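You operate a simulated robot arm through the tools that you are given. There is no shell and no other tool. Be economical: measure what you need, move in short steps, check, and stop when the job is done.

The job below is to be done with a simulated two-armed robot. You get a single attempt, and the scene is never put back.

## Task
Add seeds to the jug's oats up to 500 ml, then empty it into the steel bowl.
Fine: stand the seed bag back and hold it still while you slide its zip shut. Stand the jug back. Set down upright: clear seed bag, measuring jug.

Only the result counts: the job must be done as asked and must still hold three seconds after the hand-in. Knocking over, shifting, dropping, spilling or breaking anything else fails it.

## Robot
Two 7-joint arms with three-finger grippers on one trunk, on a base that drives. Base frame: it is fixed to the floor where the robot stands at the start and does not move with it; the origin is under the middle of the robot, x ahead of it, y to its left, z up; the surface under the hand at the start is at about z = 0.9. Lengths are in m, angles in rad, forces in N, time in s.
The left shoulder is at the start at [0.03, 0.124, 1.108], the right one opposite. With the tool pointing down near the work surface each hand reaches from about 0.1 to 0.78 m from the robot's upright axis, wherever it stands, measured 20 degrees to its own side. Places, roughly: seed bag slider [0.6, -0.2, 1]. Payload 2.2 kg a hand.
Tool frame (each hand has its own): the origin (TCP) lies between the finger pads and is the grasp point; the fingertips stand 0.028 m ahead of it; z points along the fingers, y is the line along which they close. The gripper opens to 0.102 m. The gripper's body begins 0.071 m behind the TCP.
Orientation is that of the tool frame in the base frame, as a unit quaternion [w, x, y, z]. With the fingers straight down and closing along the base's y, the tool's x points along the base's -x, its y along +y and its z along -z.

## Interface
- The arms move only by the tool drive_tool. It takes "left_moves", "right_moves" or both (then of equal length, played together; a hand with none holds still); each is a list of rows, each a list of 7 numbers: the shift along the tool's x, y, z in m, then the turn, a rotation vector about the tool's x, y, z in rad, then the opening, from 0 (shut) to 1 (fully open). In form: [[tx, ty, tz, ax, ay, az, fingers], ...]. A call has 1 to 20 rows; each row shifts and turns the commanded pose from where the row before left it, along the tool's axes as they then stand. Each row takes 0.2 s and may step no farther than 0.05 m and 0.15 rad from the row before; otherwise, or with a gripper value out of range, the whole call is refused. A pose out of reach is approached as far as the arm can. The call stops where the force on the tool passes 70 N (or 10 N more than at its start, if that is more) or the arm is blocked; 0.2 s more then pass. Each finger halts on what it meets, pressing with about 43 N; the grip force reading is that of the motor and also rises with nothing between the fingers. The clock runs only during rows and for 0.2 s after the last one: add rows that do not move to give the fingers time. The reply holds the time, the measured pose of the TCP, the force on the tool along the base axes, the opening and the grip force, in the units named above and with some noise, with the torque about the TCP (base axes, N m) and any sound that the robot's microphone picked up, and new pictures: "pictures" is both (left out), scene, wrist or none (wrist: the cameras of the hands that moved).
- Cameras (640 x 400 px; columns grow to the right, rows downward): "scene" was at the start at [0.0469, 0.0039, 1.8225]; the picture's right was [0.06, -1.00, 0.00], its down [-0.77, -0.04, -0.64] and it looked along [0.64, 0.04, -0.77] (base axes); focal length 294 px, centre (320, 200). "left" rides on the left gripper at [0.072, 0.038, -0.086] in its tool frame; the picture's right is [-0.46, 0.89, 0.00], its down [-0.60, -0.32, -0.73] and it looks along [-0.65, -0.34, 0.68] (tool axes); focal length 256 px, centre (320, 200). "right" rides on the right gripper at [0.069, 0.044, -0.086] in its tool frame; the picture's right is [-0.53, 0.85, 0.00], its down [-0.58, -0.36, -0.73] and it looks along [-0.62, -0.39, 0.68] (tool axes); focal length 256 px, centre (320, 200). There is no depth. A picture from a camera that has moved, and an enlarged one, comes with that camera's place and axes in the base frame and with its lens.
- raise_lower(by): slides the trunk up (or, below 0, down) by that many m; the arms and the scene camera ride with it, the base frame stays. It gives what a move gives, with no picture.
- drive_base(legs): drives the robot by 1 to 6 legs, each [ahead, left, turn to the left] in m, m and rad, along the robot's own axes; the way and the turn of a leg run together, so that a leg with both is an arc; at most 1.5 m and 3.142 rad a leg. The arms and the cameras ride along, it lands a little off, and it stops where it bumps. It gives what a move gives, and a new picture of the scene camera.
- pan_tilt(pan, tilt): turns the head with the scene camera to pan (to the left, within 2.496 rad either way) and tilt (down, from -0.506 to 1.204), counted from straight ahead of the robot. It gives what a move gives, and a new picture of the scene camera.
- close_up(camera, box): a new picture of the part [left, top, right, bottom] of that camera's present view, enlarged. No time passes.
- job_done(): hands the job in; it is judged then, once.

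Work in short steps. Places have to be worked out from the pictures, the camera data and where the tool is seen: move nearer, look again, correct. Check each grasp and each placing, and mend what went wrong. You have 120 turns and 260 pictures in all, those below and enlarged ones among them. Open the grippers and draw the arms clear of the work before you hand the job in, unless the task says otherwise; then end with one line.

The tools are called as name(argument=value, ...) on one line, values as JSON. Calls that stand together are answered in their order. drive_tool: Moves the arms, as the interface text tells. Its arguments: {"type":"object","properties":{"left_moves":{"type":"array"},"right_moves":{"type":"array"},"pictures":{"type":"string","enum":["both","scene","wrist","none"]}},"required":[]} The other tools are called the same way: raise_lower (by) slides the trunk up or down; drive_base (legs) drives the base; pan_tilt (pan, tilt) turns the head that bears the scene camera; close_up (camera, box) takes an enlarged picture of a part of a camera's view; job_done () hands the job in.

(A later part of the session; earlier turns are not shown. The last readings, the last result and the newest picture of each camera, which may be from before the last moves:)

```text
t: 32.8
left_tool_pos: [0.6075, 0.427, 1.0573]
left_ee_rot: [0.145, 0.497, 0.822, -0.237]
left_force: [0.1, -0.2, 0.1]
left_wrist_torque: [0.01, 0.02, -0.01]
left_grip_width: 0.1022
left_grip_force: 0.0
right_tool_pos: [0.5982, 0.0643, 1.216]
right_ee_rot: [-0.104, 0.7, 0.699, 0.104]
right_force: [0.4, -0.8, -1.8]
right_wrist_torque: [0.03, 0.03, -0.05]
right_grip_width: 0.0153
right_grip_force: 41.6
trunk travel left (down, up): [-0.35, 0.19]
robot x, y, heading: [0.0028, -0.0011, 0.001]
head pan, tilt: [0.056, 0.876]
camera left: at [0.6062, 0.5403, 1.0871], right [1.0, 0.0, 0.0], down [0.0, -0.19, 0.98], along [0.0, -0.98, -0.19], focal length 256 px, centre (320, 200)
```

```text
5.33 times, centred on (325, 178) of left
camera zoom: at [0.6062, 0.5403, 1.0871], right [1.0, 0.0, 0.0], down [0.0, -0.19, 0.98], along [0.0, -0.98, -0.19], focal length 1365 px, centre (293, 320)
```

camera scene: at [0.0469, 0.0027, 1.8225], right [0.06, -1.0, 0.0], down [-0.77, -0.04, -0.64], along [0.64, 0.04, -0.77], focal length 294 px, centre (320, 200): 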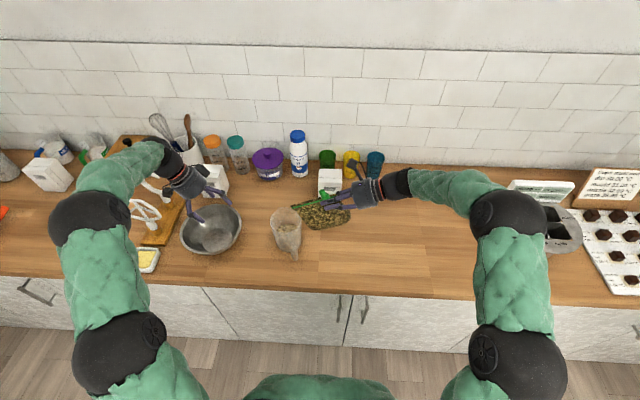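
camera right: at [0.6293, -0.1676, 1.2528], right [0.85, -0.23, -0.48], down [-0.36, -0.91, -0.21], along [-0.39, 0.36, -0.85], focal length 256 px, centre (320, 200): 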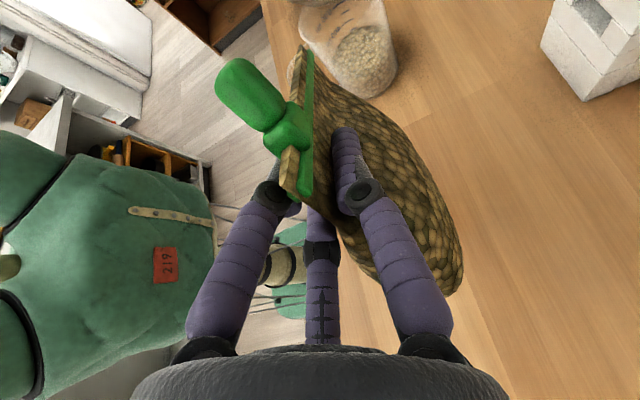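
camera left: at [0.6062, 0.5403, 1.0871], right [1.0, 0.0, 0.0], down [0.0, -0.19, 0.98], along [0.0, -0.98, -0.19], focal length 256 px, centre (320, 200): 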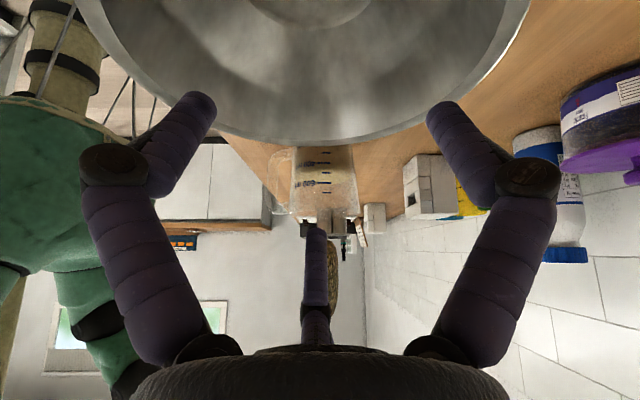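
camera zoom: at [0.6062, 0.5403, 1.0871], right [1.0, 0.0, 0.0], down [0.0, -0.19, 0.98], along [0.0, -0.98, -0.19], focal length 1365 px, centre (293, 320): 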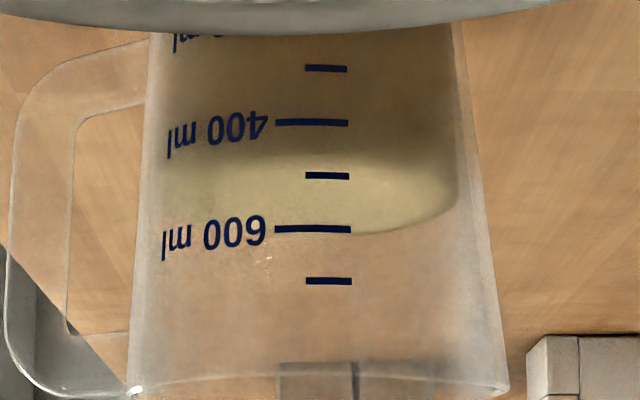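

Flatter reading: near boundary ~160 and far edge ~236 give about 455–460 ml. So roughly 40 ml more: return to the former tilt and add ~3°.

drive_tool(right_moves=[[0.0126, 0, -0.0019, 0, -0.1, 0, 0], [0.0126, 0, -0.0019, 0, -0.1, 0, 0], [0.0063, 0, -0.001, 0, -0.05, 0, 0]], pictures="none")

close_up(camera="left", box=[280, 140, 370, 215])

```text
t: 33.6
left_tool_pos: [0.6067, 0.4252, 1.0574]
left_ee_rot: [0.144, 0.497, 0.822, -0.237]
left_force: [0.3, 0.3, 0.3]
left_wrist_torque: [0.01, 0.02, -0.01]
left_grip_width: 0.1021
left_grip_force: 0.1
right_tool_pos: [0.5999, 0.0953, 1.2254]
right_ee_rot: [-0.016, 0.707, 0.707, 0.014]
right_force: [0.9, 0.3, -0.7]
right_wrist_torque: [0.11, 0.02, 0.01]
right_grip_width: 0.015
right_grip_force: 41.1
trunk travel left (down, up): [-0.35, 0.19]
robot x, y, heading: [0.0009, -0.0017, -0.002]
head pan, tilt: [0.056, 0.876]
```

```text
5.33 times, centred on (325, 178) of left
camera zoom: at [0.6064, 0.5407, 1.0868], right [1.0, 0.0, 0.0], down [0.0, -0.19, 0.98], along [0.0, -0.98, -0.19], focal length 1365 px, centre (293, 320)
```

zoom: 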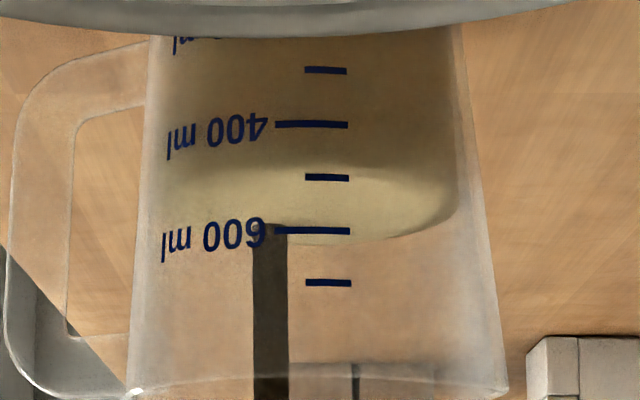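

Flowing; now ~472 ml. One more row.

drive_tool(right_moves=[[0, 0, 0, 0, 0, 0, 0]], pictures="none")

close_up(camera="left", box=[280, 140, 370, 215])

```text
t: 34.0
left_tool_pos: [0.6063, 0.4272, 1.0583]
left_ee_rot: [0.144, 0.498, 0.822, -0.237]
left_force: [0.5, -0.1, -0.6]
left_wrist_torque: [-0.01, 0.01, -0.02]
left_grip_width: 0.1017
left_grip_force: 0.1
right_tool_pos: [0.6003, 0.0939, 1.2265]
right_ee_rot: [-0.016, 0.707, 0.707, 0.017]
right_force: [0.2, 0.7, -1.7]
right_wrist_torque: [0.09, -0.01, -0.01]
right_grip_width: 0.0149
right_grip_force: 41.4
trunk travel left (down, up): [-0.35, 0.19]
robot x, y, heading: [0.0016, 0.0004, 0.001]
head pan, tilt: [0.056, 0.876]
```

```text
5.33 times, centred on (325, 178) of left
camera zoom: at [0.6062, 0.5407, 1.0869], right [1.0, 0.0, 0.0], down [0.0, -0.19, 0.98], along [0.0, -0.98, -0.19], focal length 1365 px, centre (293, 320)
```

zoom: 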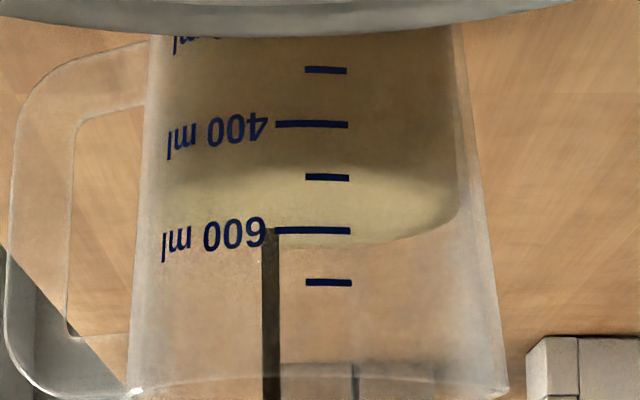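

≈480 ml (target far edge row ≈258, now 249). Two more rows of the thin stream.

drive_tool(right_moves=[[0, 0, 0, 0, 0, 0, 0], [0, 0, 0, 0, 0, 0, 0]], pictures="none")

close_up(camera="left", box=[280, 140, 370, 215])

```text
t: 34.6
left_tool_pos: [0.6075, 0.4256, 1.0573]
left_ee_rot: [0.145, 0.497, 0.822, -0.237]
left_force: [0.2, 0.1, -0.2]
left_wrist_torque: [0.04, 0.01, 0.01]
left_grip_width: 0.1018
left_grip_force: 0.0
right_tool_pos: [0.6011, 0.0939, 1.2258]
right_ee_rot: [-0.017, 0.707, 0.707, 0.016]
right_force: [-0.3, 0.3, -2.7]
right_wrist_torque: [0.07, -0.01, 0.0]
right_grip_width: 0.0153
right_grip_force: 41.5
trunk travel left (down, up): [-0.35, 0.19]
robot x, y, heading: [0.0008, 0.001, -0.001]
head pan, tilt: [0.056, 0.876]
```

```text
5.33 times, centred on (325, 178) of left
camera zoom: at [0.6062, 0.5405, 1.087], right [1.0, 0.0, 0.0], down [0.0, -0.19, 0.98], along [0.0, -0.98, -0.19], focal length 1365 px, centre (293, 320)
```

zoom: 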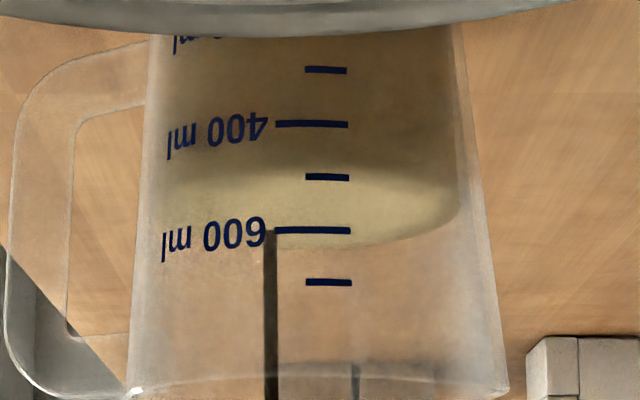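

About 483 ml, stream nearly ended. A small extra tilt of ~1.4° and a short hold.

drive_tool(right_moves=[[0.0025, 0, -0.0005, 0, -0.025, 0, 0], [0, 0, 0, 0, 0, 0, 0], [0, 0, 0, 0, 0, 0, 0]], pictures="none")

close_up(camera="left", box=[280, 140, 370, 215])

```text
t: 35.4
left_tool_pos: [0.607, 0.4257, 1.0577]
left_ee_rot: [0.144, 0.497, 0.822, -0.237]
left_force: [-0.6, -0.1, -0.4]
left_wrist_torque: [0.02, 0.0, 0.01]
left_grip_width: 0.1019
left_grip_force: 0.0
right_tool_pos: [0.5998, 0.0977, 1.2264]
right_ee_rot: [-0.007, 0.707, 0.708, 0.007]
right_force: [0.2, -0.1, -2.4]
right_wrist_torque: [0.1, 0.0, -0.02]
right_grip_width: 0.0152
right_grip_force: 41.6
trunk travel left (down, up): [-0.35, 0.19]
robot x, y, heading: [0.001, -0.0029, -0.001]
head pan, tilt: [0.056, 0.876]
```

```text
5.33 times, centred on (325, 178) of left
camera zoom: at [0.6062, 0.5407, 1.0869], right [1.0, 0.0, 0.0], down [0.0, -0.19, 0.98], along [0.0, -0.98, -0.19], focal length 1365 px, centre (293, 320)
```

zoom: 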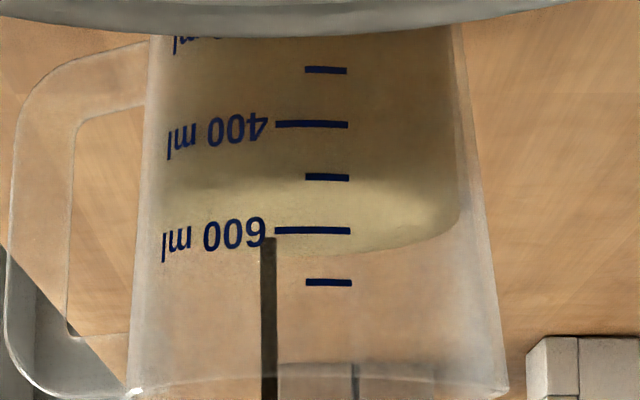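

Near edge is now at the 500 tick (far edge ≈256). Tilting back to stop the flow.

drive_tool(right_moves=[[-0.0145, 0, 0.003, 0, 0.12, 0, 0], [-0.0145, 0, 0.003, 0, 0.12, 0, 0], [-0.0145, 0, 0.003, 0, 0.12, 0, 0], [-0.0126, 0, 0.0019, 0, 0.1, 0, 0]], pictures="scene")

close_up(camera="left", box=[280, 140, 370, 215])

```text
t: 36.4
left_tool_pos: [0.6062, 0.4263, 1.0586]
left_ee_rot: [0.144, 0.498, 0.822, -0.235]
left_force: [0.1, -0.2, 0.0]
left_wrist_torque: [0.0, 0.03, -0.01]
left_grip_width: 0.1021
left_grip_force: 0.1
right_tool_pos: [0.5991, 0.0428, 1.2045]
right_ee_rot: [-0.169, 0.687, 0.686, 0.169]
right_force: [0.7, 0.5, -2.0]
right_wrist_torque: [0.09, 0.0, -0.04]
right_grip_width: 0.0152
right_grip_force: 41.3
trunk travel left (down, up): [-0.35, 0.19]
robot x, y, heading: [-0.0019, -0.0001, 0.005]
head pan, tilt: [0.056, 0.876]
camera scene: at [0.0471, 0.0031, 1.8225], right [0.06, -1.0, 0.0], down [-0.77, -0.04, -0.64], along [0.64, 0.04, -0.77], focal length 294 px, centre (320, 200)
```

scene: 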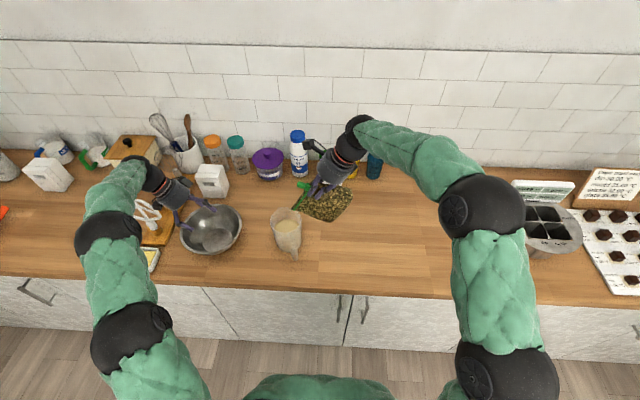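

```text
5.33 times, centred on (325, 178) of left
camera zoom: at [0.6061, 0.54, 1.0873], right [1.0, 0.0, 0.0], down [0.0, -0.19, 0.98], along [0.0, -0.98, -0.19], focal length 1365 px, centre (293, 320)
```

zoom: 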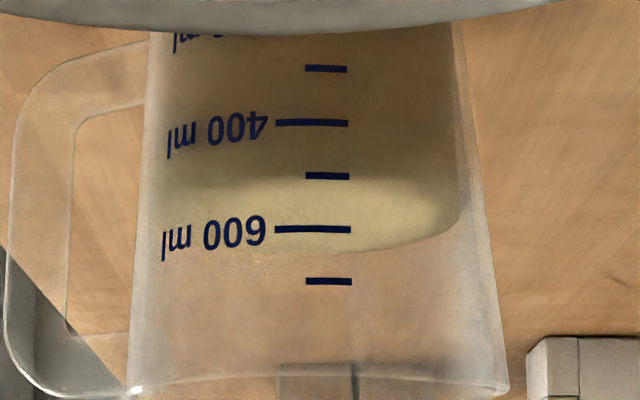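

Reading stays at 500 ml. Now carry the bag back right and up, clear of the jug, then untilt it.

drive_tool(right_moves=[[-0.0297, 0, -0.0268, 0, 0, 0, 0], [-0.0297, 0, -0.0268, 0, 0, 0, 0], [-0.0297, 0, -0.0268, 0, 0, 0, 0], [-0.0297, 0, -0.0268, 0, 0, 0, 0], [0, 0, 0, 0, 0.136, 0, 0], [0, 0, 0, 0, 0.136, 0, 0], [0, 0, 0, 0, 0.136, 0, 0], [0, 0, 0, 0, 0.136, 0, 0], [0, 0, 0, 0, 0.136, 0, 0], [0, 0, 0, 0, 0.136, 0, 0], [0, 0, 0, 0, 0.136, 0, 0], [0, 0, 0, 0, 0.136, 0, 0]])

close_up(camera="scene", box=[240, 170, 400, 270])

```text
t: 39.0
left_tool_pos: [0.6059, 0.4265, 1.0584]
left_ee_rot: [0.143, 0.498, 0.822, -0.236]
left_force: [0.3, 0.6, 0.0]
left_wrist_torque: [0.0, 0.01, 0.0]
left_grip_width: 0.1021
left_grip_force: 0.1
right_tool_pos: [0.6005, -0.1106, 1.2448]
right_ee_rot: [-0.5, 0.5, 0.5, 0.501]
right_force: [0.2, -0.4, -1.0]
right_wrist_torque: [-0.07, 0.02, 0.03]
right_grip_width: 0.015
right_grip_force: 40.5
trunk travel left (down, up): [-0.35, 0.19]
robot x, y, heading: [-0.0031, 0.0038, -0.004]
head pan, tilt: [0.056, 0.876]
camera scene: at [0.0479, 0.0037, 1.8225], right [0.06, -1.0, 0.0], down [-0.77, -0.04, -0.64], along [0.64, 0.04, -0.77], focal length 294 px, centre (320, 200)
camera right: at [0.6431, -0.1976, 1.315], right [0.85, 0.0, -0.53], down [-0.37, -0.73, -0.58], along [-0.39, 0.68, -0.62], focal length 256 px, centre (320, 200)
```

scene: 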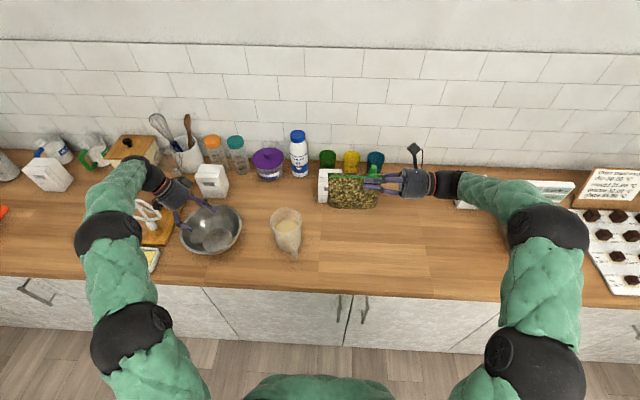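
right: 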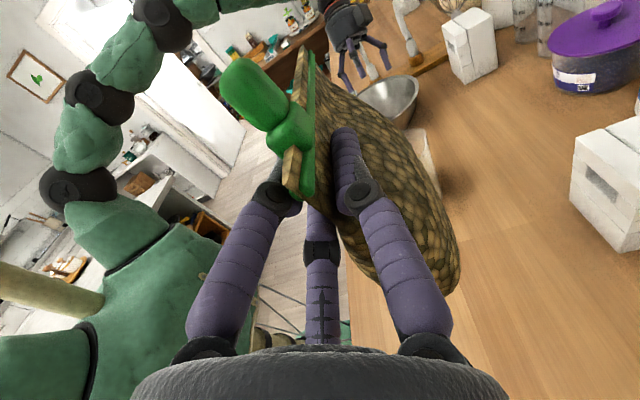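

```text
4.00 times, centred on (320, 220) of scene
camera zoom: at [0.0479, 0.0037, 1.8225], right [0.06, -1.0, 0.0], down [-0.77, -0.04, -0.64], along [0.64, 0.04, -0.77], focal length 1177 px, centre (320, 120)
```

zoom: 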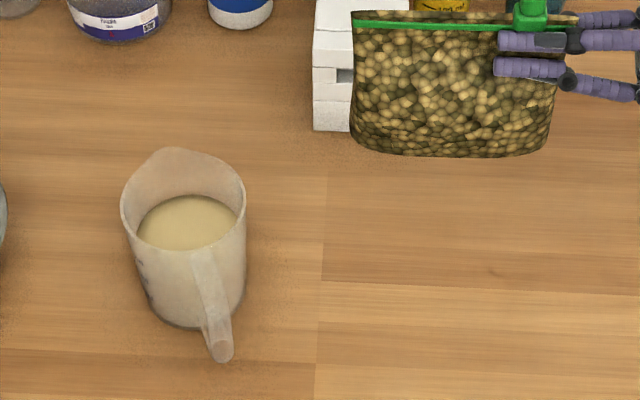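

Bag is level and upright. Lower to just above the table at its original spot (TCP y≈−0.153).

drive_tool(right_moves=[[-0.04, 0, -0.014, 0, 0, 0, 0], [-0.04, 0, -0.014, 0, 0, 0, 0], [-0.04, 0, -0.015, 0, 0, 0, 0], [-0.04, 0, 0, 0, 0, 0, 0], [-0.04, 0, 0, 0, 0, 0, 0], [-0.02, 0, 0, 0, 0, 0, 0], [-0.007, 0, 0, 0, 0, 0, 0]], pictures="wrist")

close_up(camera="scene", box=[240, 190, 400, 290])

```text
t: 40.6
left_tool_pos: [0.6069, 0.4263, 1.0576]
left_ee_rot: [0.144, 0.498, 0.822, -0.237]
left_force: [0.1, -0.1, 0.1]
left_wrist_torque: [0.0, 0.0, 0.02]
left_grip_width: 0.102
left_grip_force: 0.1
right_tool_pos: [0.6006, -0.1533, 1.0181]
right_ee_rot: [-0.499, 0.501, 0.501, 0.499]
right_force: [-0.4, -1.0, -1.9]
right_wrist_torque: [-0.07, -0.03, 0.0]
right_grip_width: 0.0152
right_grip_force: 41.0
trunk travel left (down, up): [-0.35, 0.19]
robot x, y, heading: [-0.0009, -0.0013, -0.004]
head pan, tilt: [0.056, 0.876]
camera right: at [0.6441, -0.2404, 1.087], right [0.84, 0.0, -0.53], down [-0.36, -0.73, -0.57], along [-0.39, 0.68, -0.62], focal length 256 px, centre (320, 200)
```

right: 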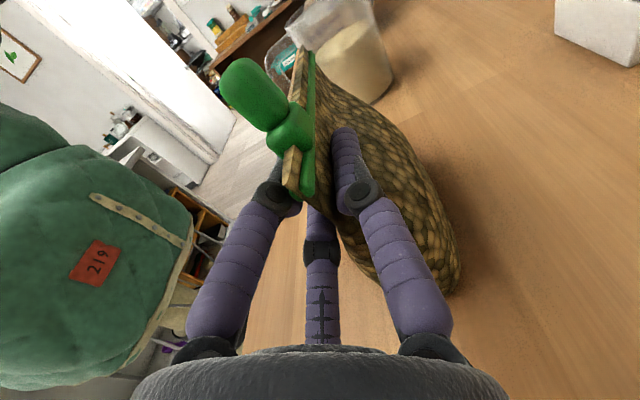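

```text
4.00 times, centred on (320, 240) of scene
camera zoom: at [0.0473, 0.0037, 1.8225], right [0.06, -1.0, 0.0], down [-0.77, -0.04, -0.64], along [0.64, 0.04, -0.77], focal length 1177 px, centre (320, 40)
```

zoom: 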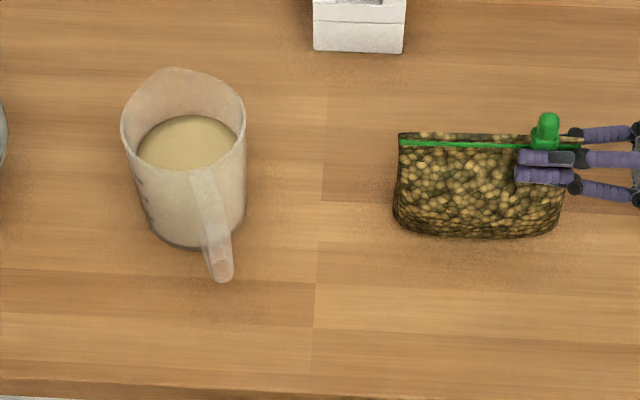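

Close to original: shift −8 mm in y, tiny yaw, then ease down to contact.

drive_tool(right_moves=[[-0.004, 0, -0.008, -0.04, 0, 0, 0], [-0.004, 0, 0, 0, 0, 0, 0], [-0.004, 0, 0, 0, 0, 0, 0], [-0.003, 0, 0, 0, 0, 0, 0]], pictures="none")

close_up(camera="scene", box=[240, 190, 400, 290])

```text
t: 41.6
left_tool_pos: [0.6041, 0.4273, 1.0598]
left_ee_rot: [0.145, 0.498, 0.822, -0.236]
left_force: [-0.2, -0.6, 0.2]
left_wrist_torque: [0.0, -0.02, -0.01]
left_grip_width: 0.1021
left_grip_force: 0.1
right_tool_pos: [0.5989, -0.1618, 1.0118]
right_ee_rot: [-0.488, 0.507, 0.492, 0.513]
right_force: [4.6, 3.4, 47.0]
right_wrist_torque: [1.92, 0.05, 0.0]
right_grip_width: 0.0149
right_grip_force: 41.0
trunk travel left (down, up): [-0.35, 0.19]
robot x, y, heading: [0.001, 0.0035, 0.002]
head pan, tilt: [0.056, 0.876]
```

```text
4.00 times, centred on (320, 240) of scene
camera zoom: at [0.0426, 0.0055, 1.8232], right [0.06, -1.0, 0.0], down [-0.77, -0.04, -0.64], along [0.64, 0.03, -0.77], focal length 1177 px, centre (320, 40)
```

zoom: 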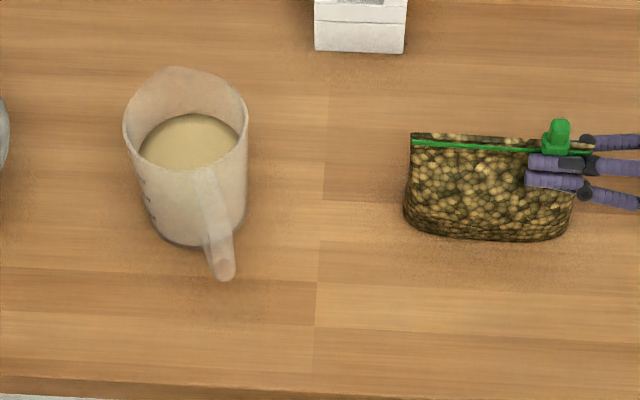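

Bag is standing (contact at TCP z≈1.012, pressing 47 N) and its zip lines up with the original place within a few px. I'll relieve the pressure while keeping the grip, and raise and square up the left hand for the zip.

drive_tool(left_moves=[[0, 0, -0.04, -0.0645, 0.1245, 0, 1], [0, 0, -0.04, -0.0645, 0.1245, 0, 1], [0, 0, -0.04, -0.0645, 0.1245, 0, 1], [0, 0, -0.04, -0.0645, 0.1245, 0, 1], [0, 0, -0.012, 0, 0, -0.13, 1], [0, 0, -0.012, 0, 0, -0.137, 1], [0, 0, -0.012, 0, 0, -0.137, 1], [0, 0, -0.012, 0, 0, -0.137, 1], [0, 0, -0.012, 0, 0, -0.137, 1], [0, 0, -0.012, 0, 0, -0.137, 1], [0, 0, -0.012, 0, 0, -0.137, 1], [0, 0, -0.012, 0, 0, -0.137, 1]], right_moves=[[0.004, 0, 0, 0, 0, 0, 0], [0.004, 0, 0, 0, 0, 0, 0], [0, 0, 0, 0, 0, 0, 0], [0, 0, 0, 0, 0, 0, 0], [0, 0, 0, 0, 0, 0, 0], [0, 0, 0, 0, 0, 0, 0], [0, 0, 0, 0, 0, 0, 0], [0, 0, 0, 0, 0, 0, 0], [0, 0, 0, 0, 0, 0, 0], [0, 0, 0, 0, 0, 0, 0], [0, 0, 0, 0, 0, 0, 0], [0, 0, 0, 0, 0, 0, 0]], pictures="scene")

```text
t: 44.2
left_tool_pos: [0.6054, 0.4815, 1.3013]
left_ee_rot: [-0.001, -0.001, 1.0, 0.0]
left_force: [-1.0, 0.0, 0.3]
left_wrist_torque: [-0.07, -0.03, 0.01]
left_grip_width: 0.102
left_grip_force: 0.1
right_tool_pos: [0.599, -0.1607, 1.0107]
right_ee_rot: [-0.489, 0.511, 0.491, 0.508]
right_force: [1.0, -0.5, 4.8]
right_wrist_torque: [0.48, 0.02, -0.04]
right_grip_width: 0.0149
right_grip_force: 41.4
trunk travel left (down, up): [-0.35, 0.19]
robot x, y, heading: [-0.0009, 0.0027, -0.004]
head pan, tilt: [0.056, 0.876]
camera scene: at [0.0467, 0.0037, 1.8225], right [0.06, -1.0, 0.0], down [-0.77, -0.04, -0.64], along [0.64, 0.04, -0.77], focal length 294 px, centre (320, 200)
```

scene: 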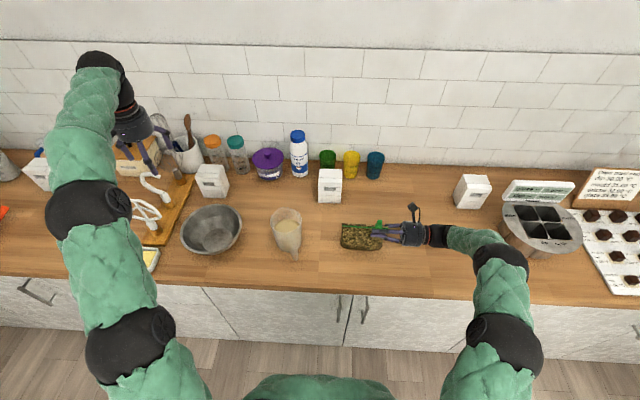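

Bag rests lightly with the right hand still holding. Now swing the left hand, high, over to above the slider.

drive_tool(left_moves=[[0.0007, -0.045, 0.004, 0, 0, 0, 1], [0.0007, -0.045, 0.004, 0, 0, 0, 1], [0.0007, -0.045, 0.004, 0, 0, 0, 1], [0.0007, -0.045, 0.004, 0, 0, 0, 1], [0.0007, -0.045, 0.004, 0, 0, 0, 1], [0.0007, -0.045, 0.004, 0, 0, 0, 1], [0.0007, -0.045, 0.004, 0, 0, 0, 1], [0.0007, -0.045, 0.004, 0, 0, 0, 1], [0.0007, -0.045, 0.004, 0, 0, 0, 1], [0.0007, -0.045, 0.004, 0, 0, 0, 1], [0.0007, -0.045, 0.004, 0, 0, 0, 1], [0.0007, -0.045, 0.004, 0, 0, 0, 0.7], [0.0007, -0.045, 0.004, 0, 0, 0, 0.5], [0.0007, -0.045, 0.004, 0, 0, 0, 0.5]])

close_up(camera="right", box=[200, 0, 400, 200])

close_up(camera="scene", box=[300, 150, 460, 270])

```text
t: 47.2
left_tool_pos: [0.5969, -0.1514, 1.2475]
left_ee_rot: [0.0, 0.0, 1.0, 0.001]
left_force: [0.4, 0.2, 0.3]
left_wrist_torque: [-0.02, 0.01, -0.01]
left_grip_width: 0.051
left_grip_force: 0.0
right_tool_pos: [0.5988, -0.1642, 1.0114]
right_ee_rot: [-0.489, 0.511, 0.49, 0.509]
right_force: [0.3, -0.6, -1.2]
right_wrist_torque: [-0.05, 0.0, 0.04]
right_grip_width: 0.0151
right_grip_force: 40.8
trunk travel left (down, up): [-0.35, 0.19]
robot x, y, heading: [-0.0003, -0.0012, -0.001]
head pan, tilt: [0.056, 0.876]
camera scene: at [0.0477, 0.0016, 1.8225], right [0.06, -1.0, 0.0], down [-0.77, -0.04, -0.64], along [0.64, 0.04, -0.77], focal length 294 px, centre (320, 200)
camera left: at [0.5235, -0.1145, 1.3344], right [0.46, 0.89, 0.0], down [0.6, -0.32, 0.73], along [0.65, -0.34, -0.68], focal length 256 px, centre (320, 200)
```

scene: 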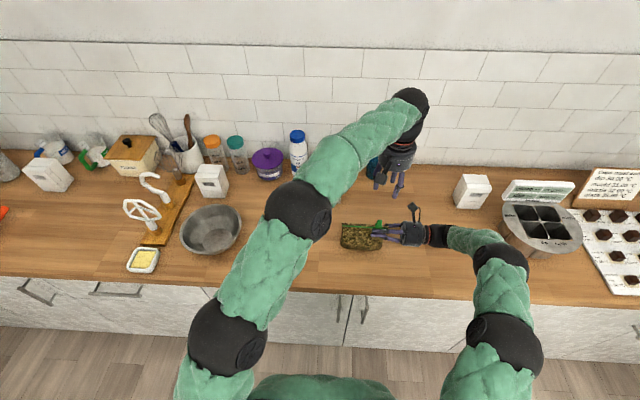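
left: 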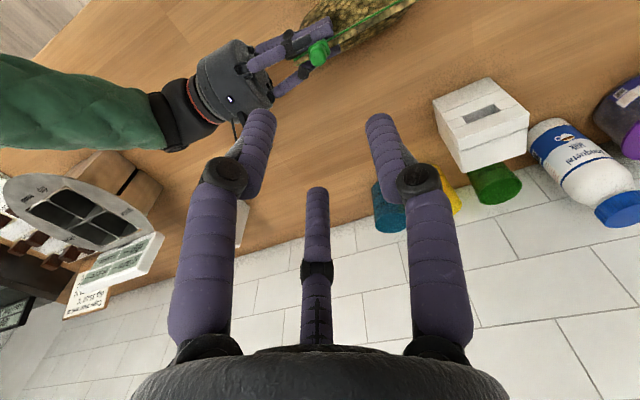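

```text
2.00 times, centred on (300, 100) of right
camera zoom: at [0.64, -0.2517, 1.0807], right [0.84, -0.03, -0.53], down [-0.39, -0.72, -0.58], along [-0.36, 0.7, -0.62], focal length 512 px, centre (360, 400)
```

zoom: 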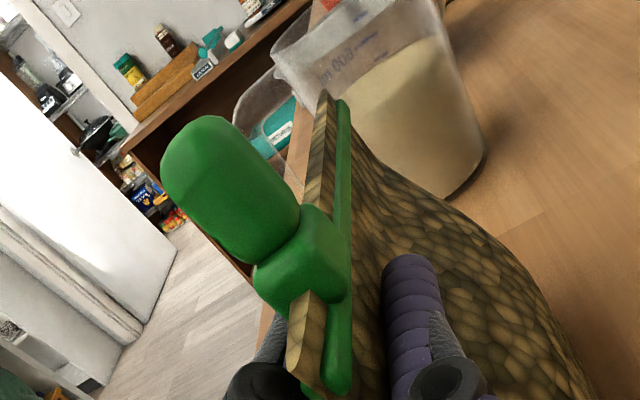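

```text
3.33 times, centred on (380, 210) of scene
camera zoom: at [0.0477, 0.0016, 1.8225], right [0.06, -1.0, 0.0], down [-0.77, -0.04, -0.64], along [0.64, 0.04, -0.77], focal length 981 px, centre (120, 167)
```

zoom: 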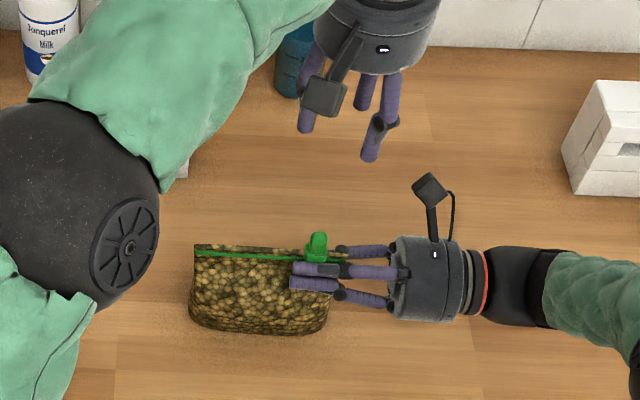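

Tab centre triangulates to about (0.598, −0.153), top z≈1.07. Left hand is directly above; descend to TCP 1.10 and check.

drive_tool(left_moves=[[0, 0, 0.045, 0, 0, 0, 0.5], [-0.001, -0.002, 0.045, 0, 0, 0, 0.5], [0, 0, 0.045, 0, 0, 0, 0.5], [0, 0, 0.012, 0, 0, 0, 0.5]], pictures="wrist")

close_up(camera="right", box=[200, 0, 400, 200])

close_up(camera="scene", box=[300, 150, 460, 270])

```text
t: 48.2
left_tool_pos: [0.5975, -0.1549, 1.0985]
left_ee_rot: [0.0, 0.001, 1.0, -0.001]
left_force: [0.5, 0.1, -0.6]
left_wrist_torque: [0.01, -0.02, 0.01]
left_grip_width: 0.0511
left_grip_force: 0.0
right_tool_pos: [0.5991, -0.1614, 1.0114]
right_ee_rot: [-0.49, 0.51, 0.49, 0.509]
right_force: [0.6, 0.0, -1.1]
right_wrist_torque: [0.01, 0.04, 0.02]
right_grip_width: 0.0151
right_grip_force: 41.2
trunk travel left (down, up): [-0.35, 0.19]
robot x, y, heading: [-0.0008, -0.0009, 0.005]
head pan, tilt: [0.056, 0.876]
camera left: at [0.5247, -0.118, 1.1842], right [0.46, 0.89, 0.0], down [0.6, -0.32, 0.73], along [0.65, -0.34, -0.68], focal length 256 px, centre (320, 200)
```

left: 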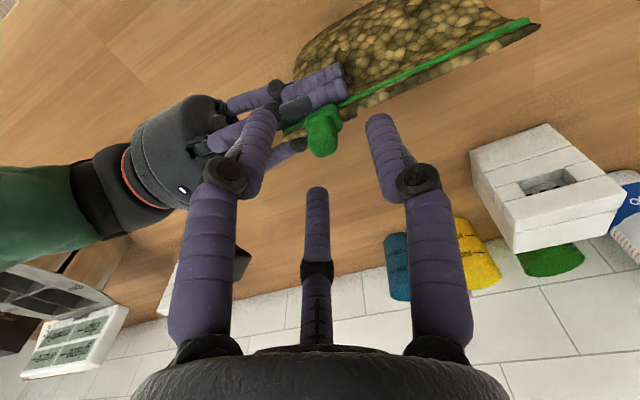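

```text
2.00 times, centred on (300, 100) of right
camera zoom: at [0.6394, -0.2506, 1.081], right [0.84, -0.04, -0.53], down [-0.39, -0.72, -0.57], along [-0.36, 0.7, -0.62], focal length 512 px, centre (360, 400)
```

zoom: 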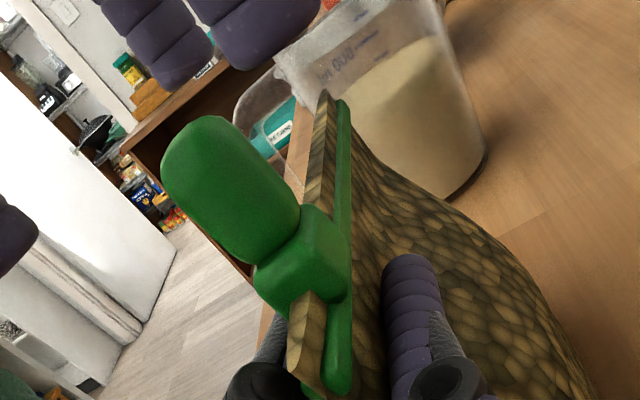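

```text
3.33 times, centred on (380, 210) of scene
camera zoom: at [0.0469, 0.0038, 1.8225], right [0.06, -1.0, 0.0], down [-0.77, -0.04, -0.64], along [0.64, 0.04, -0.77], focal length 981 px, centre (120, 167)
```

zoom: 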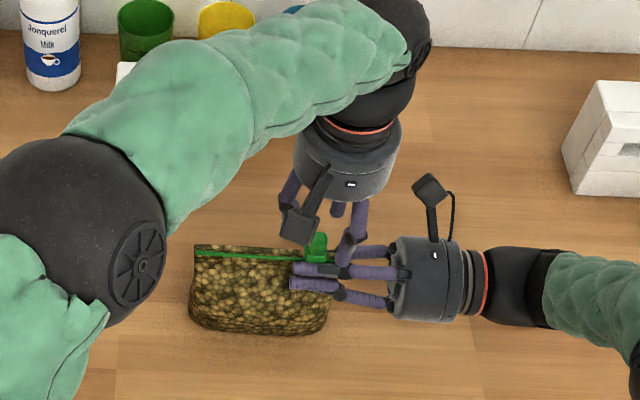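

The tab lies exactly on the gripper axis. Descend 2.4 cm and close on it.

drive_tool(left_moves=[[0, 0, 0.012, 0, 0, 0, 0.5], [0, 0, 0.012, 0, 0, 0, 0.5], [0, 0, 0, 0, 0, 0, 0.3], [0, 0, 0, 0, 0, 0, 0.0], [0, 0, 0, 0, 0, 0, 0.0]], pictures="wrist")

close_up(camera="right", box=[200, 0, 400, 200])

```text
t: 49.4
left_tool_pos: [0.5986, -0.1549, 1.0747]
left_ee_rot: [0.001, 0.001, 1.0, 0.0]
left_force: [6.5, -3.2, -2.3]
left_wrist_torque: [-0.18, -0.54, -0.09]
left_grip_width: 0.0135
left_grip_force: 40.2
right_tool_pos: [0.5992, -0.162, 1.012]
right_ee_rot: [-0.491, 0.509, 0.491, 0.508]
right_force: [-7.5, 2.7, 2.8]
right_wrist_torque: [-0.05, 0.05, 0.15]
right_grip_width: 0.0149
right_grip_force: 41.2
trunk travel left (down, up): [-0.35, 0.19]
robot x, y, heading: [-0.0017, -0.0015, -0.003]
head pan, tilt: [0.056, 0.876]
camera left: at [0.5264, -0.1178, 1.1608], right [0.46, 0.89, 0.0], down [0.6, -0.32, 0.73], along [0.65, -0.34, -0.68], focal length 256 px, centre (320, 200)
```

left: 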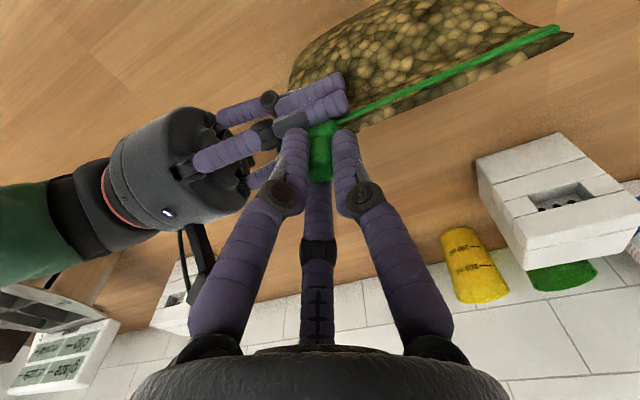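

```text
2.00 times, centred on (300, 100) of right
camera zoom: at [0.6392, -0.2505, 1.0808], right [0.84, -0.03, -0.54], down [-0.39, -0.72, -0.57], along [-0.36, 0.7, -0.62], focal length 512 px, centre (360, 400)
```

zoom: 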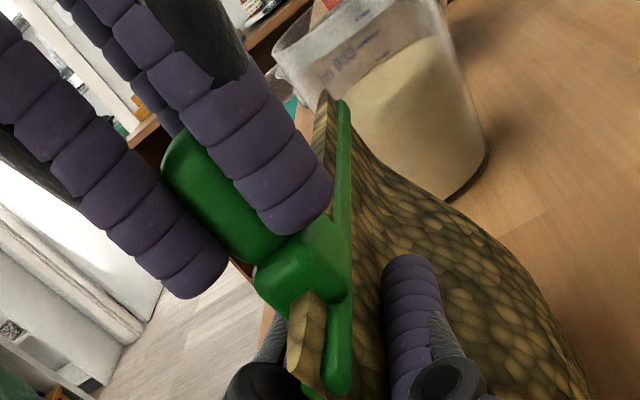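

Tab is gripped (width 0.0135). Slide it left along the zip line, 3 cm first, with the right hand holding the bag.

drive_tool(left_moves=[[-0.0004, 0.01, 0, 0, 0, 0, 0], [-0.0004, 0.01, 0, 0, 0, 0, 0], [-0.0004, 0.01, 0, 0, 0, 0, 0], [0, 0, 0, 0, 0, 0, 0]], pictures="wrist")

close_up(camera="scene", box=[300, 170, 460, 270])

```text
t: 50.4
left_tool_pos: [0.6007, -0.1234, 1.0752]
left_ee_rot: [0.0, 0.0, 1.0, 0.001]
left_force: [4.9, 0.2, 0.0]
left_wrist_torque: [0.27, -0.73, 0.0]
left_grip_width: 0.0131
left_grip_force: 39.9
right_tool_pos: [0.6013, -0.1631, 1.0122]
right_ee_rot: [-0.488, 0.512, 0.49, 0.51]
right_force: [-4.5, -1.9, 1.5]
right_wrist_torque: [-0.04, 0.53, 0.15]
right_grip_width: 0.0147
right_grip_force: 40.5
trunk travel left (down, up): [-0.35, 0.19]
robot x, y, heading: [0.001, -0.0004, 0.003]
head pan, tilt: [0.056, 0.876]
camera left: at [0.5277, -0.0863, 1.1616], right [0.46, 0.89, 0.0], down [0.6, -0.32, 0.73], along [0.65, -0.34, -0.68], focal length 256 px, centre (320, 200)
```

left: 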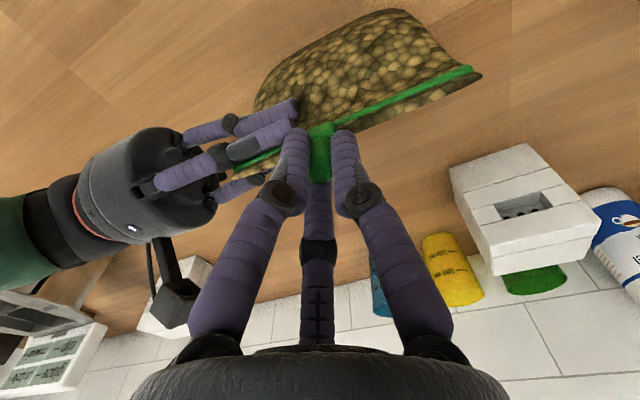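

```text
4.00 times, centred on (380, 220) of scene
camera zoom: at [0.0467, 0.0029, 1.8226], right [0.06, -1.0, 0.0], down [-0.77, -0.04, -0.64], along [0.64, 0.04, -0.77], focal length 1177 px, centre (80, 120)
```

zoom: 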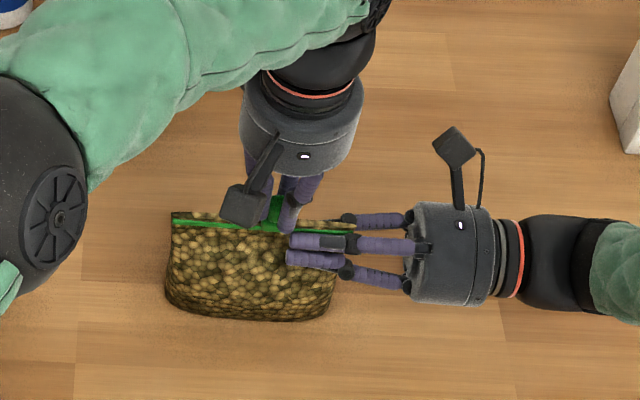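

The slider follows easily and the bag stays put. Continue 5 cm.

drive_tool(left_moves=[[-0.0004, 0.01, 0, 0, 0, 0, 0], [-0.0004, 0.01, 0, 0, 0, 0, 0], [-0.0004, 0.01, 0, 0, 0, 0, 0], [-0.0004, 0.01, 0, 0, 0, 0, 0], [-0.0004, 0.01, 0, 0, 0, 0, 0]], pictures="wrist")

close_up(camera="scene", box=[300, 170, 460, 270])

```text
t: 51.6
left_tool_pos: [0.5992, -0.0737, 1.0752]
left_ee_rot: [0.0, 0.001, 1.0, 0.0]
left_force: [2.7, -0.1, -5.6]
left_wrist_torque: [0.08, -0.62, 0.0]
left_grip_width: 0.0126
left_grip_force: 39.5
right_tool_pos: [0.599, -0.1609, 1.0113]
right_ee_rot: [-0.49, 0.51, 0.49, 0.51]
right_force: [-2.1, 0.2, 5.8]
right_wrist_torque: [0.54, 0.41, 0.24]
right_grip_width: 0.0146
right_grip_force: 40.6
trunk travel left (down, up): [-0.35, 0.19]
robot x, y, heading: [-0.004, -0.0028, -0.002]
head pan, tilt: [0.056, 0.876]
camera left: at [0.528, -0.0358, 1.1614], right [0.47, 0.88, 0.0], down [0.6, -0.32, 0.73], along [0.65, -0.34, -0.68], focal length 256 px, centre (320, 200)
```

left: 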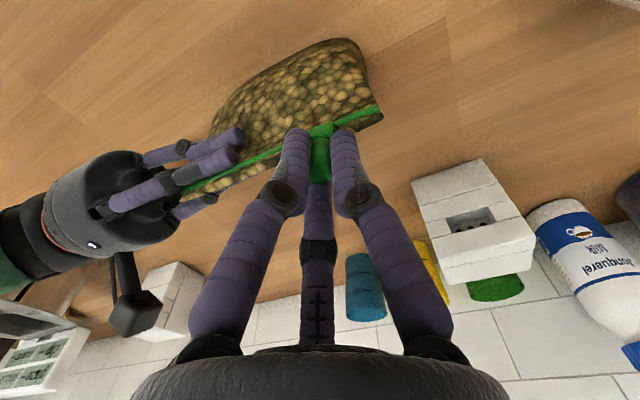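

```text
4.00 times, centred on (380, 220) of scene
camera zoom: at [0.0471, 0.0041, 1.8225], right [0.06, -1.0, 0.0], down [-0.77, -0.04, -0.64], along [0.64, 0.04, -0.77], focal length 1177 px, centre (80, 120)
```

zoom: 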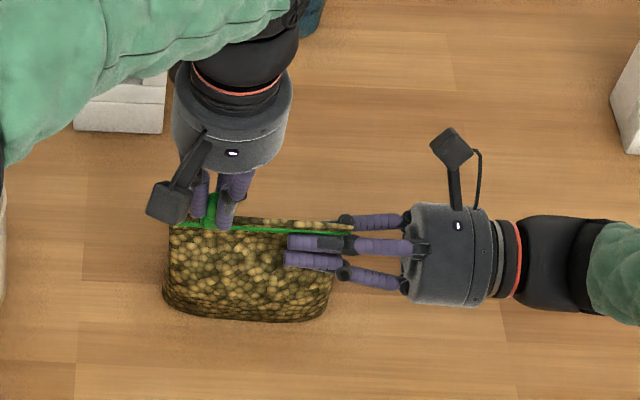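

Slider at y≈−0.074, left end near −0.04. Continue in 5 mm steps to the end stop.

drive_tool(left_moves=[[-0.0002, 0.005, 0, 0, 0, 0, 0], [-0.0002, 0.005, 0, 0, 0, 0, 0], [-0.0002, 0.005, 0, 0, 0, 0, 0], [-0.0002, 0.005, 0, 0, 0, 0, 0]], pictures="wrist")

close_up(camera="scene", box=[300, 170, 460, 270])

```text
t: 52.6
left_tool_pos: [0.6018, -0.0524, 1.0762]
left_ee_rot: [0.0, 0.0, 1.0, 0.0]
left_force: [3.2, -1.5, -4.6]
left_wrist_torque: [0.06, -0.67, 0.01]
left_grip_width: 0.0123
left_grip_force: 39.1
right_tool_pos: [0.6003, -0.1618, 1.0118]
right_ee_rot: [-0.489, 0.511, 0.49, 0.51]
right_force: [-2.9, 1.2, 7.1]
right_wrist_torque: [0.58, 0.41, 0.32]
right_grip_width: 0.0146
right_grip_force: 40.4
trunk travel left (down, up): [-0.35, 0.19]
robot x, y, heading: [0.0016, 0.0001, 0.001]
head pan, tilt: [0.056, 0.876]
camera left: at [0.5281, -0.0156, 1.1612], right [0.47, 0.89, 0.0], down [0.6, -0.32, 0.73], along [0.65, -0.34, -0.68], focal length 256 px, centre (320, 200)
```

left: 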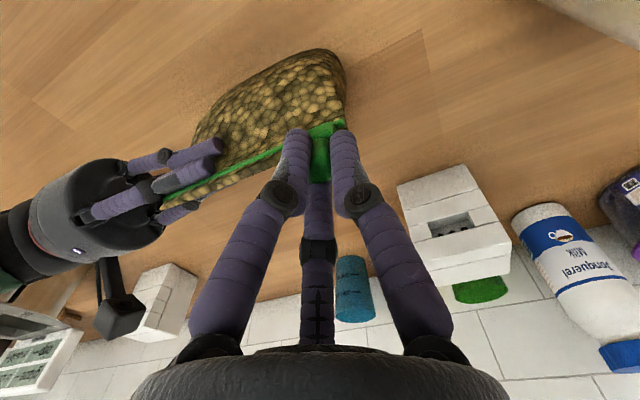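

```text
4.00 times, centred on (380, 220) of scene
camera zoom: at [0.047, 0.0038, 1.8225], right [0.06, -1.0, 0.0], down [-0.77, -0.04, -0.64], along [0.64, 0.04, -0.77], focal length 1177 px, centre (80, 120)
```

zoom: 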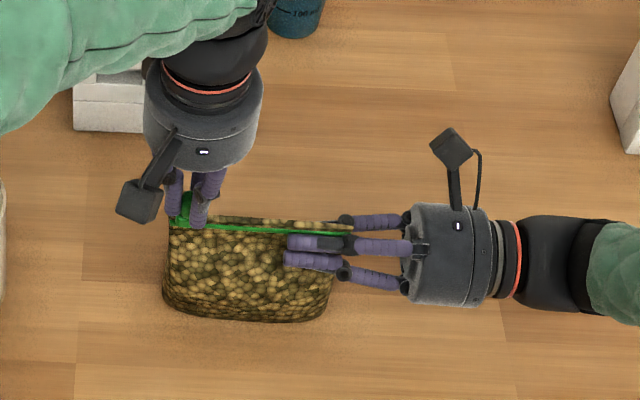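

Near the end but still no stop felt. A few more small steps.

drive_tool(left_moves=[[-0.0002, 0.004, 0, 0, 0, 0, 0], [-0.0002, 0.004, 0, 0, 0, 0, 0], [0, 0, 0, 0, 0, 0, 0]], pictures="wrist")

close_up(camera="scene", box=[320, 200, 400, 260])

```text
t: 53.4
left_tool_pos: [0.6013, -0.0454, 1.0768]
left_ee_rot: [0.0, 0.0, 1.0, -0.001]
left_force: [3.0, -12.0, -5.0]
left_wrist_torque: [-0.27, -0.55, 0.01]
left_grip_width: 0.0121
left_grip_force: 39.2
right_tool_pos: [0.6001, -0.1612, 1.0112]
right_ee_rot: [-0.489, 0.511, 0.49, 0.509]
right_force: [-1.9, 13.1, 10.3]
right_wrist_torque: [0.36, 0.44, 0.36]
right_grip_width: 0.0143
right_grip_force: 40.6
trunk travel left (down, up): [-0.35, 0.19]
robot x, y, heading: [-0.0029, 0.001, 0.001]
head pan, tilt: [0.056, 0.876]
camera left: at [0.5279, -0.0081, 1.1614], right [0.47, 0.89, 0.0], down [0.6, -0.32, 0.73], along [0.65, -0.34, -0.68], focal length 256 px, centre (320, 200)
```

left: 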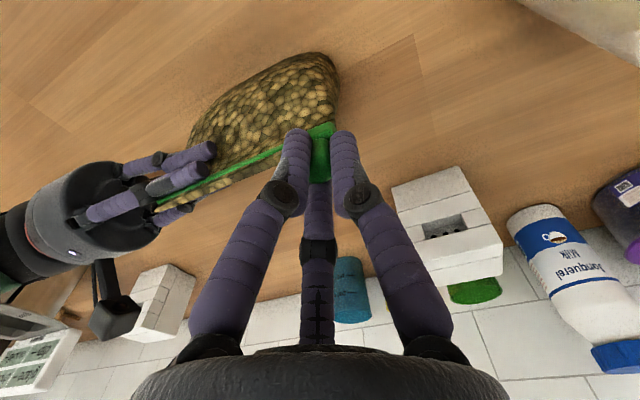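

```text
6.67 times, centred on (360, 230) of scene
camera zoom: at [0.0466, 0.0039, 1.8225], right [0.06, -1.0, 0.0], down [-0.77, -0.04, -0.64], along [0.64, 0.04, -0.77], focal length 1962 px, centre (53, 0)
```

zoom: 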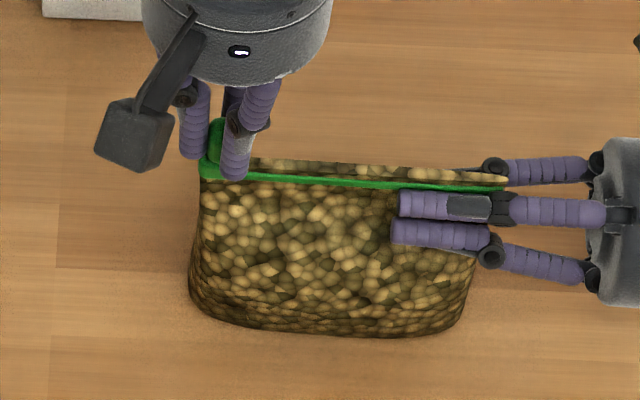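

A 12 N stop at y≈−0.045: the zip is fully shut. Release the tab and lift the left hand, still holding the bag with the right.

drive_tool(left_moves=[[0, 0, 0, 0, 0, 0, 0.3], [0, 0, 0, 0, 0, 0, 0.5], [0, 0, -0.03, 0, 0, 0, 0.5], [0, 0, -0.04, 0, 0, 0, 0.5], [0, 0, -0.04, 0, 0, 0, 0.5], [0, 0.03, -0.03, 0, 0, 0, 0.5]], pictures="none")

close_up(camera="scene", box=[320, 200, 400, 260])

close_up(camera="right", box=[200, 0, 400, 200])

```text
t: 54.8
left_tool_pos: [0.6035, -0.0149, 1.2109]
left_ee_rot: [-0.001, -0.001, 1.0, 0.0]
left_force: [0.8, 0.2, 0.2]
left_wrist_torque: [-0.01, -0.06, 0.03]
left_grip_width: 0.0514
left_grip_force: 0.0
right_tool_pos: [0.5994, -0.1605, 1.0122]
right_ee_rot: [-0.49, 0.51, 0.491, 0.509]
right_force: [0.4, -0.4, 5.8]
right_wrist_torque: [0.71, -0.02, -0.06]
right_grip_width: 0.0144
right_grip_force: 40.6
trunk travel left (down, up): [-0.35, 0.19]
robot x, y, heading: [0.0011, -0.0016, -0.001]
head pan, tilt: [0.056, 0.876]
```

```text
6.67 times, centred on (360, 230) of scene
camera zoom: at [0.0462, 0.0056, 1.8225], right [0.06, -1.0, 0.0], down [-0.77, -0.04, -0.64], along [0.64, 0.03, -0.77], focal length 1962 px, centre (53, 0)
```

zoom: 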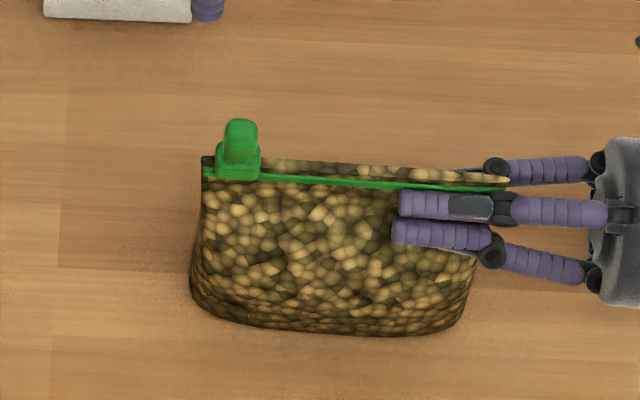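

```text
2.00 times, centred on (300, 100) of right
camera zoom: at [0.639, -0.2493, 1.0815], right [0.84, -0.04, -0.53], down [-0.39, -0.72, -0.57], along [-0.36, 0.7, -0.62], focal length 512 px, centre (360, 400)
```

zoom: 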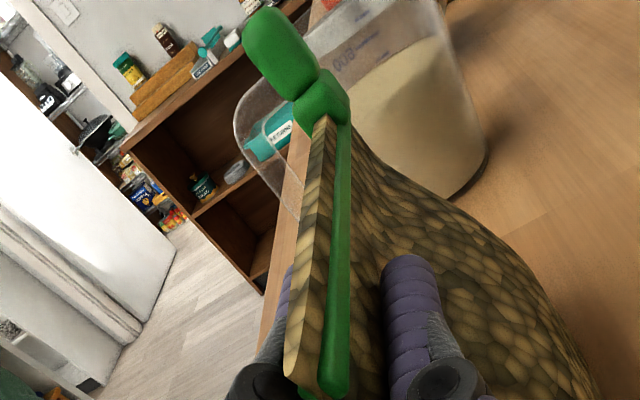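

The slider eased back ~8 mm as the fingers opened. I'll push it home again with closed fingers from behind and lift straight up without opening.

drive_tool(left_moves=[[0.001, -0.04, 0, 0, 0, 0, 0.2], [0.001, -0.042, 0, 0, 0, 0, 0], [0.001, 0, 0.04, 0, 0, 0, 0], [0, 0, 0.04, 0, 0, 0, 0], [0, 0, 0.035, 0, 0, 0, 0], [0, 0, 0.018, 0, 0, 0, 0]], pictures="wrist")

close_up(camera="right", box=[200, 0, 400, 200])

```text
t: 56.2
left_tool_pos: [0.5963, -0.0964, 1.0803]
left_ee_rot: [0.0, 0.001, 1.0, 0.001]
left_force: [0.6, 0.0, 0.4]
left_wrist_torque: [0.03, 0.01, 0.01]
left_grip_width: 0.0021
left_grip_force: 30.8
right_tool_pos: [0.5989, -0.1608, 1.0121]
right_ee_rot: [-0.488, 0.511, 0.49, 0.51]
right_force: [-0.1, 0.2, 7.1]
right_wrist_torque: [0.21, 0.09, 0.05]
right_grip_width: 0.0144
right_grip_force: 40.6
trunk travel left (down, up): [-0.35, 0.19]
robot x, y, heading: [0.0007, 0.0011, -0.0]
head pan, tilt: [0.056, 0.876]
camera left: at [0.5236, -0.0586, 1.1669], right [0.47, 0.89, 0.0], down [0.6, -0.32, 0.73], along [0.65, -0.34, -0.68], focal length 256 px, centre (320, 200)
```

left: 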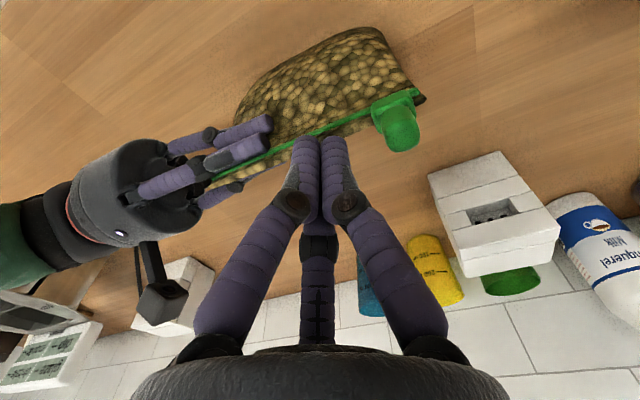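

```text
2.00 times, centred on (300, 100) of right
camera zoom: at [0.6391, -0.2506, 1.0814], right [0.84, -0.04, -0.53], down [-0.39, -0.72, -0.57], along [-0.36, 0.7, -0.62], focal length 512 px, centre (360, 400)
```

zoom: 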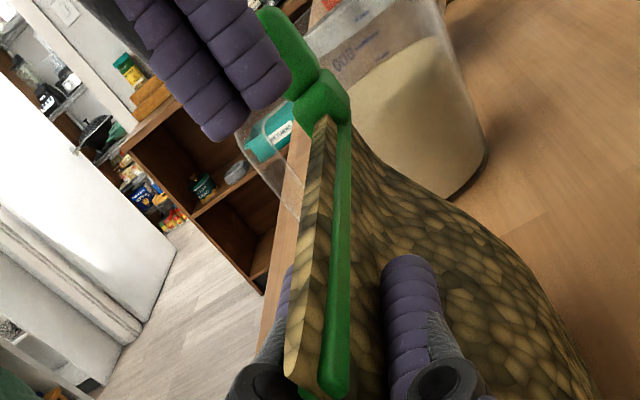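

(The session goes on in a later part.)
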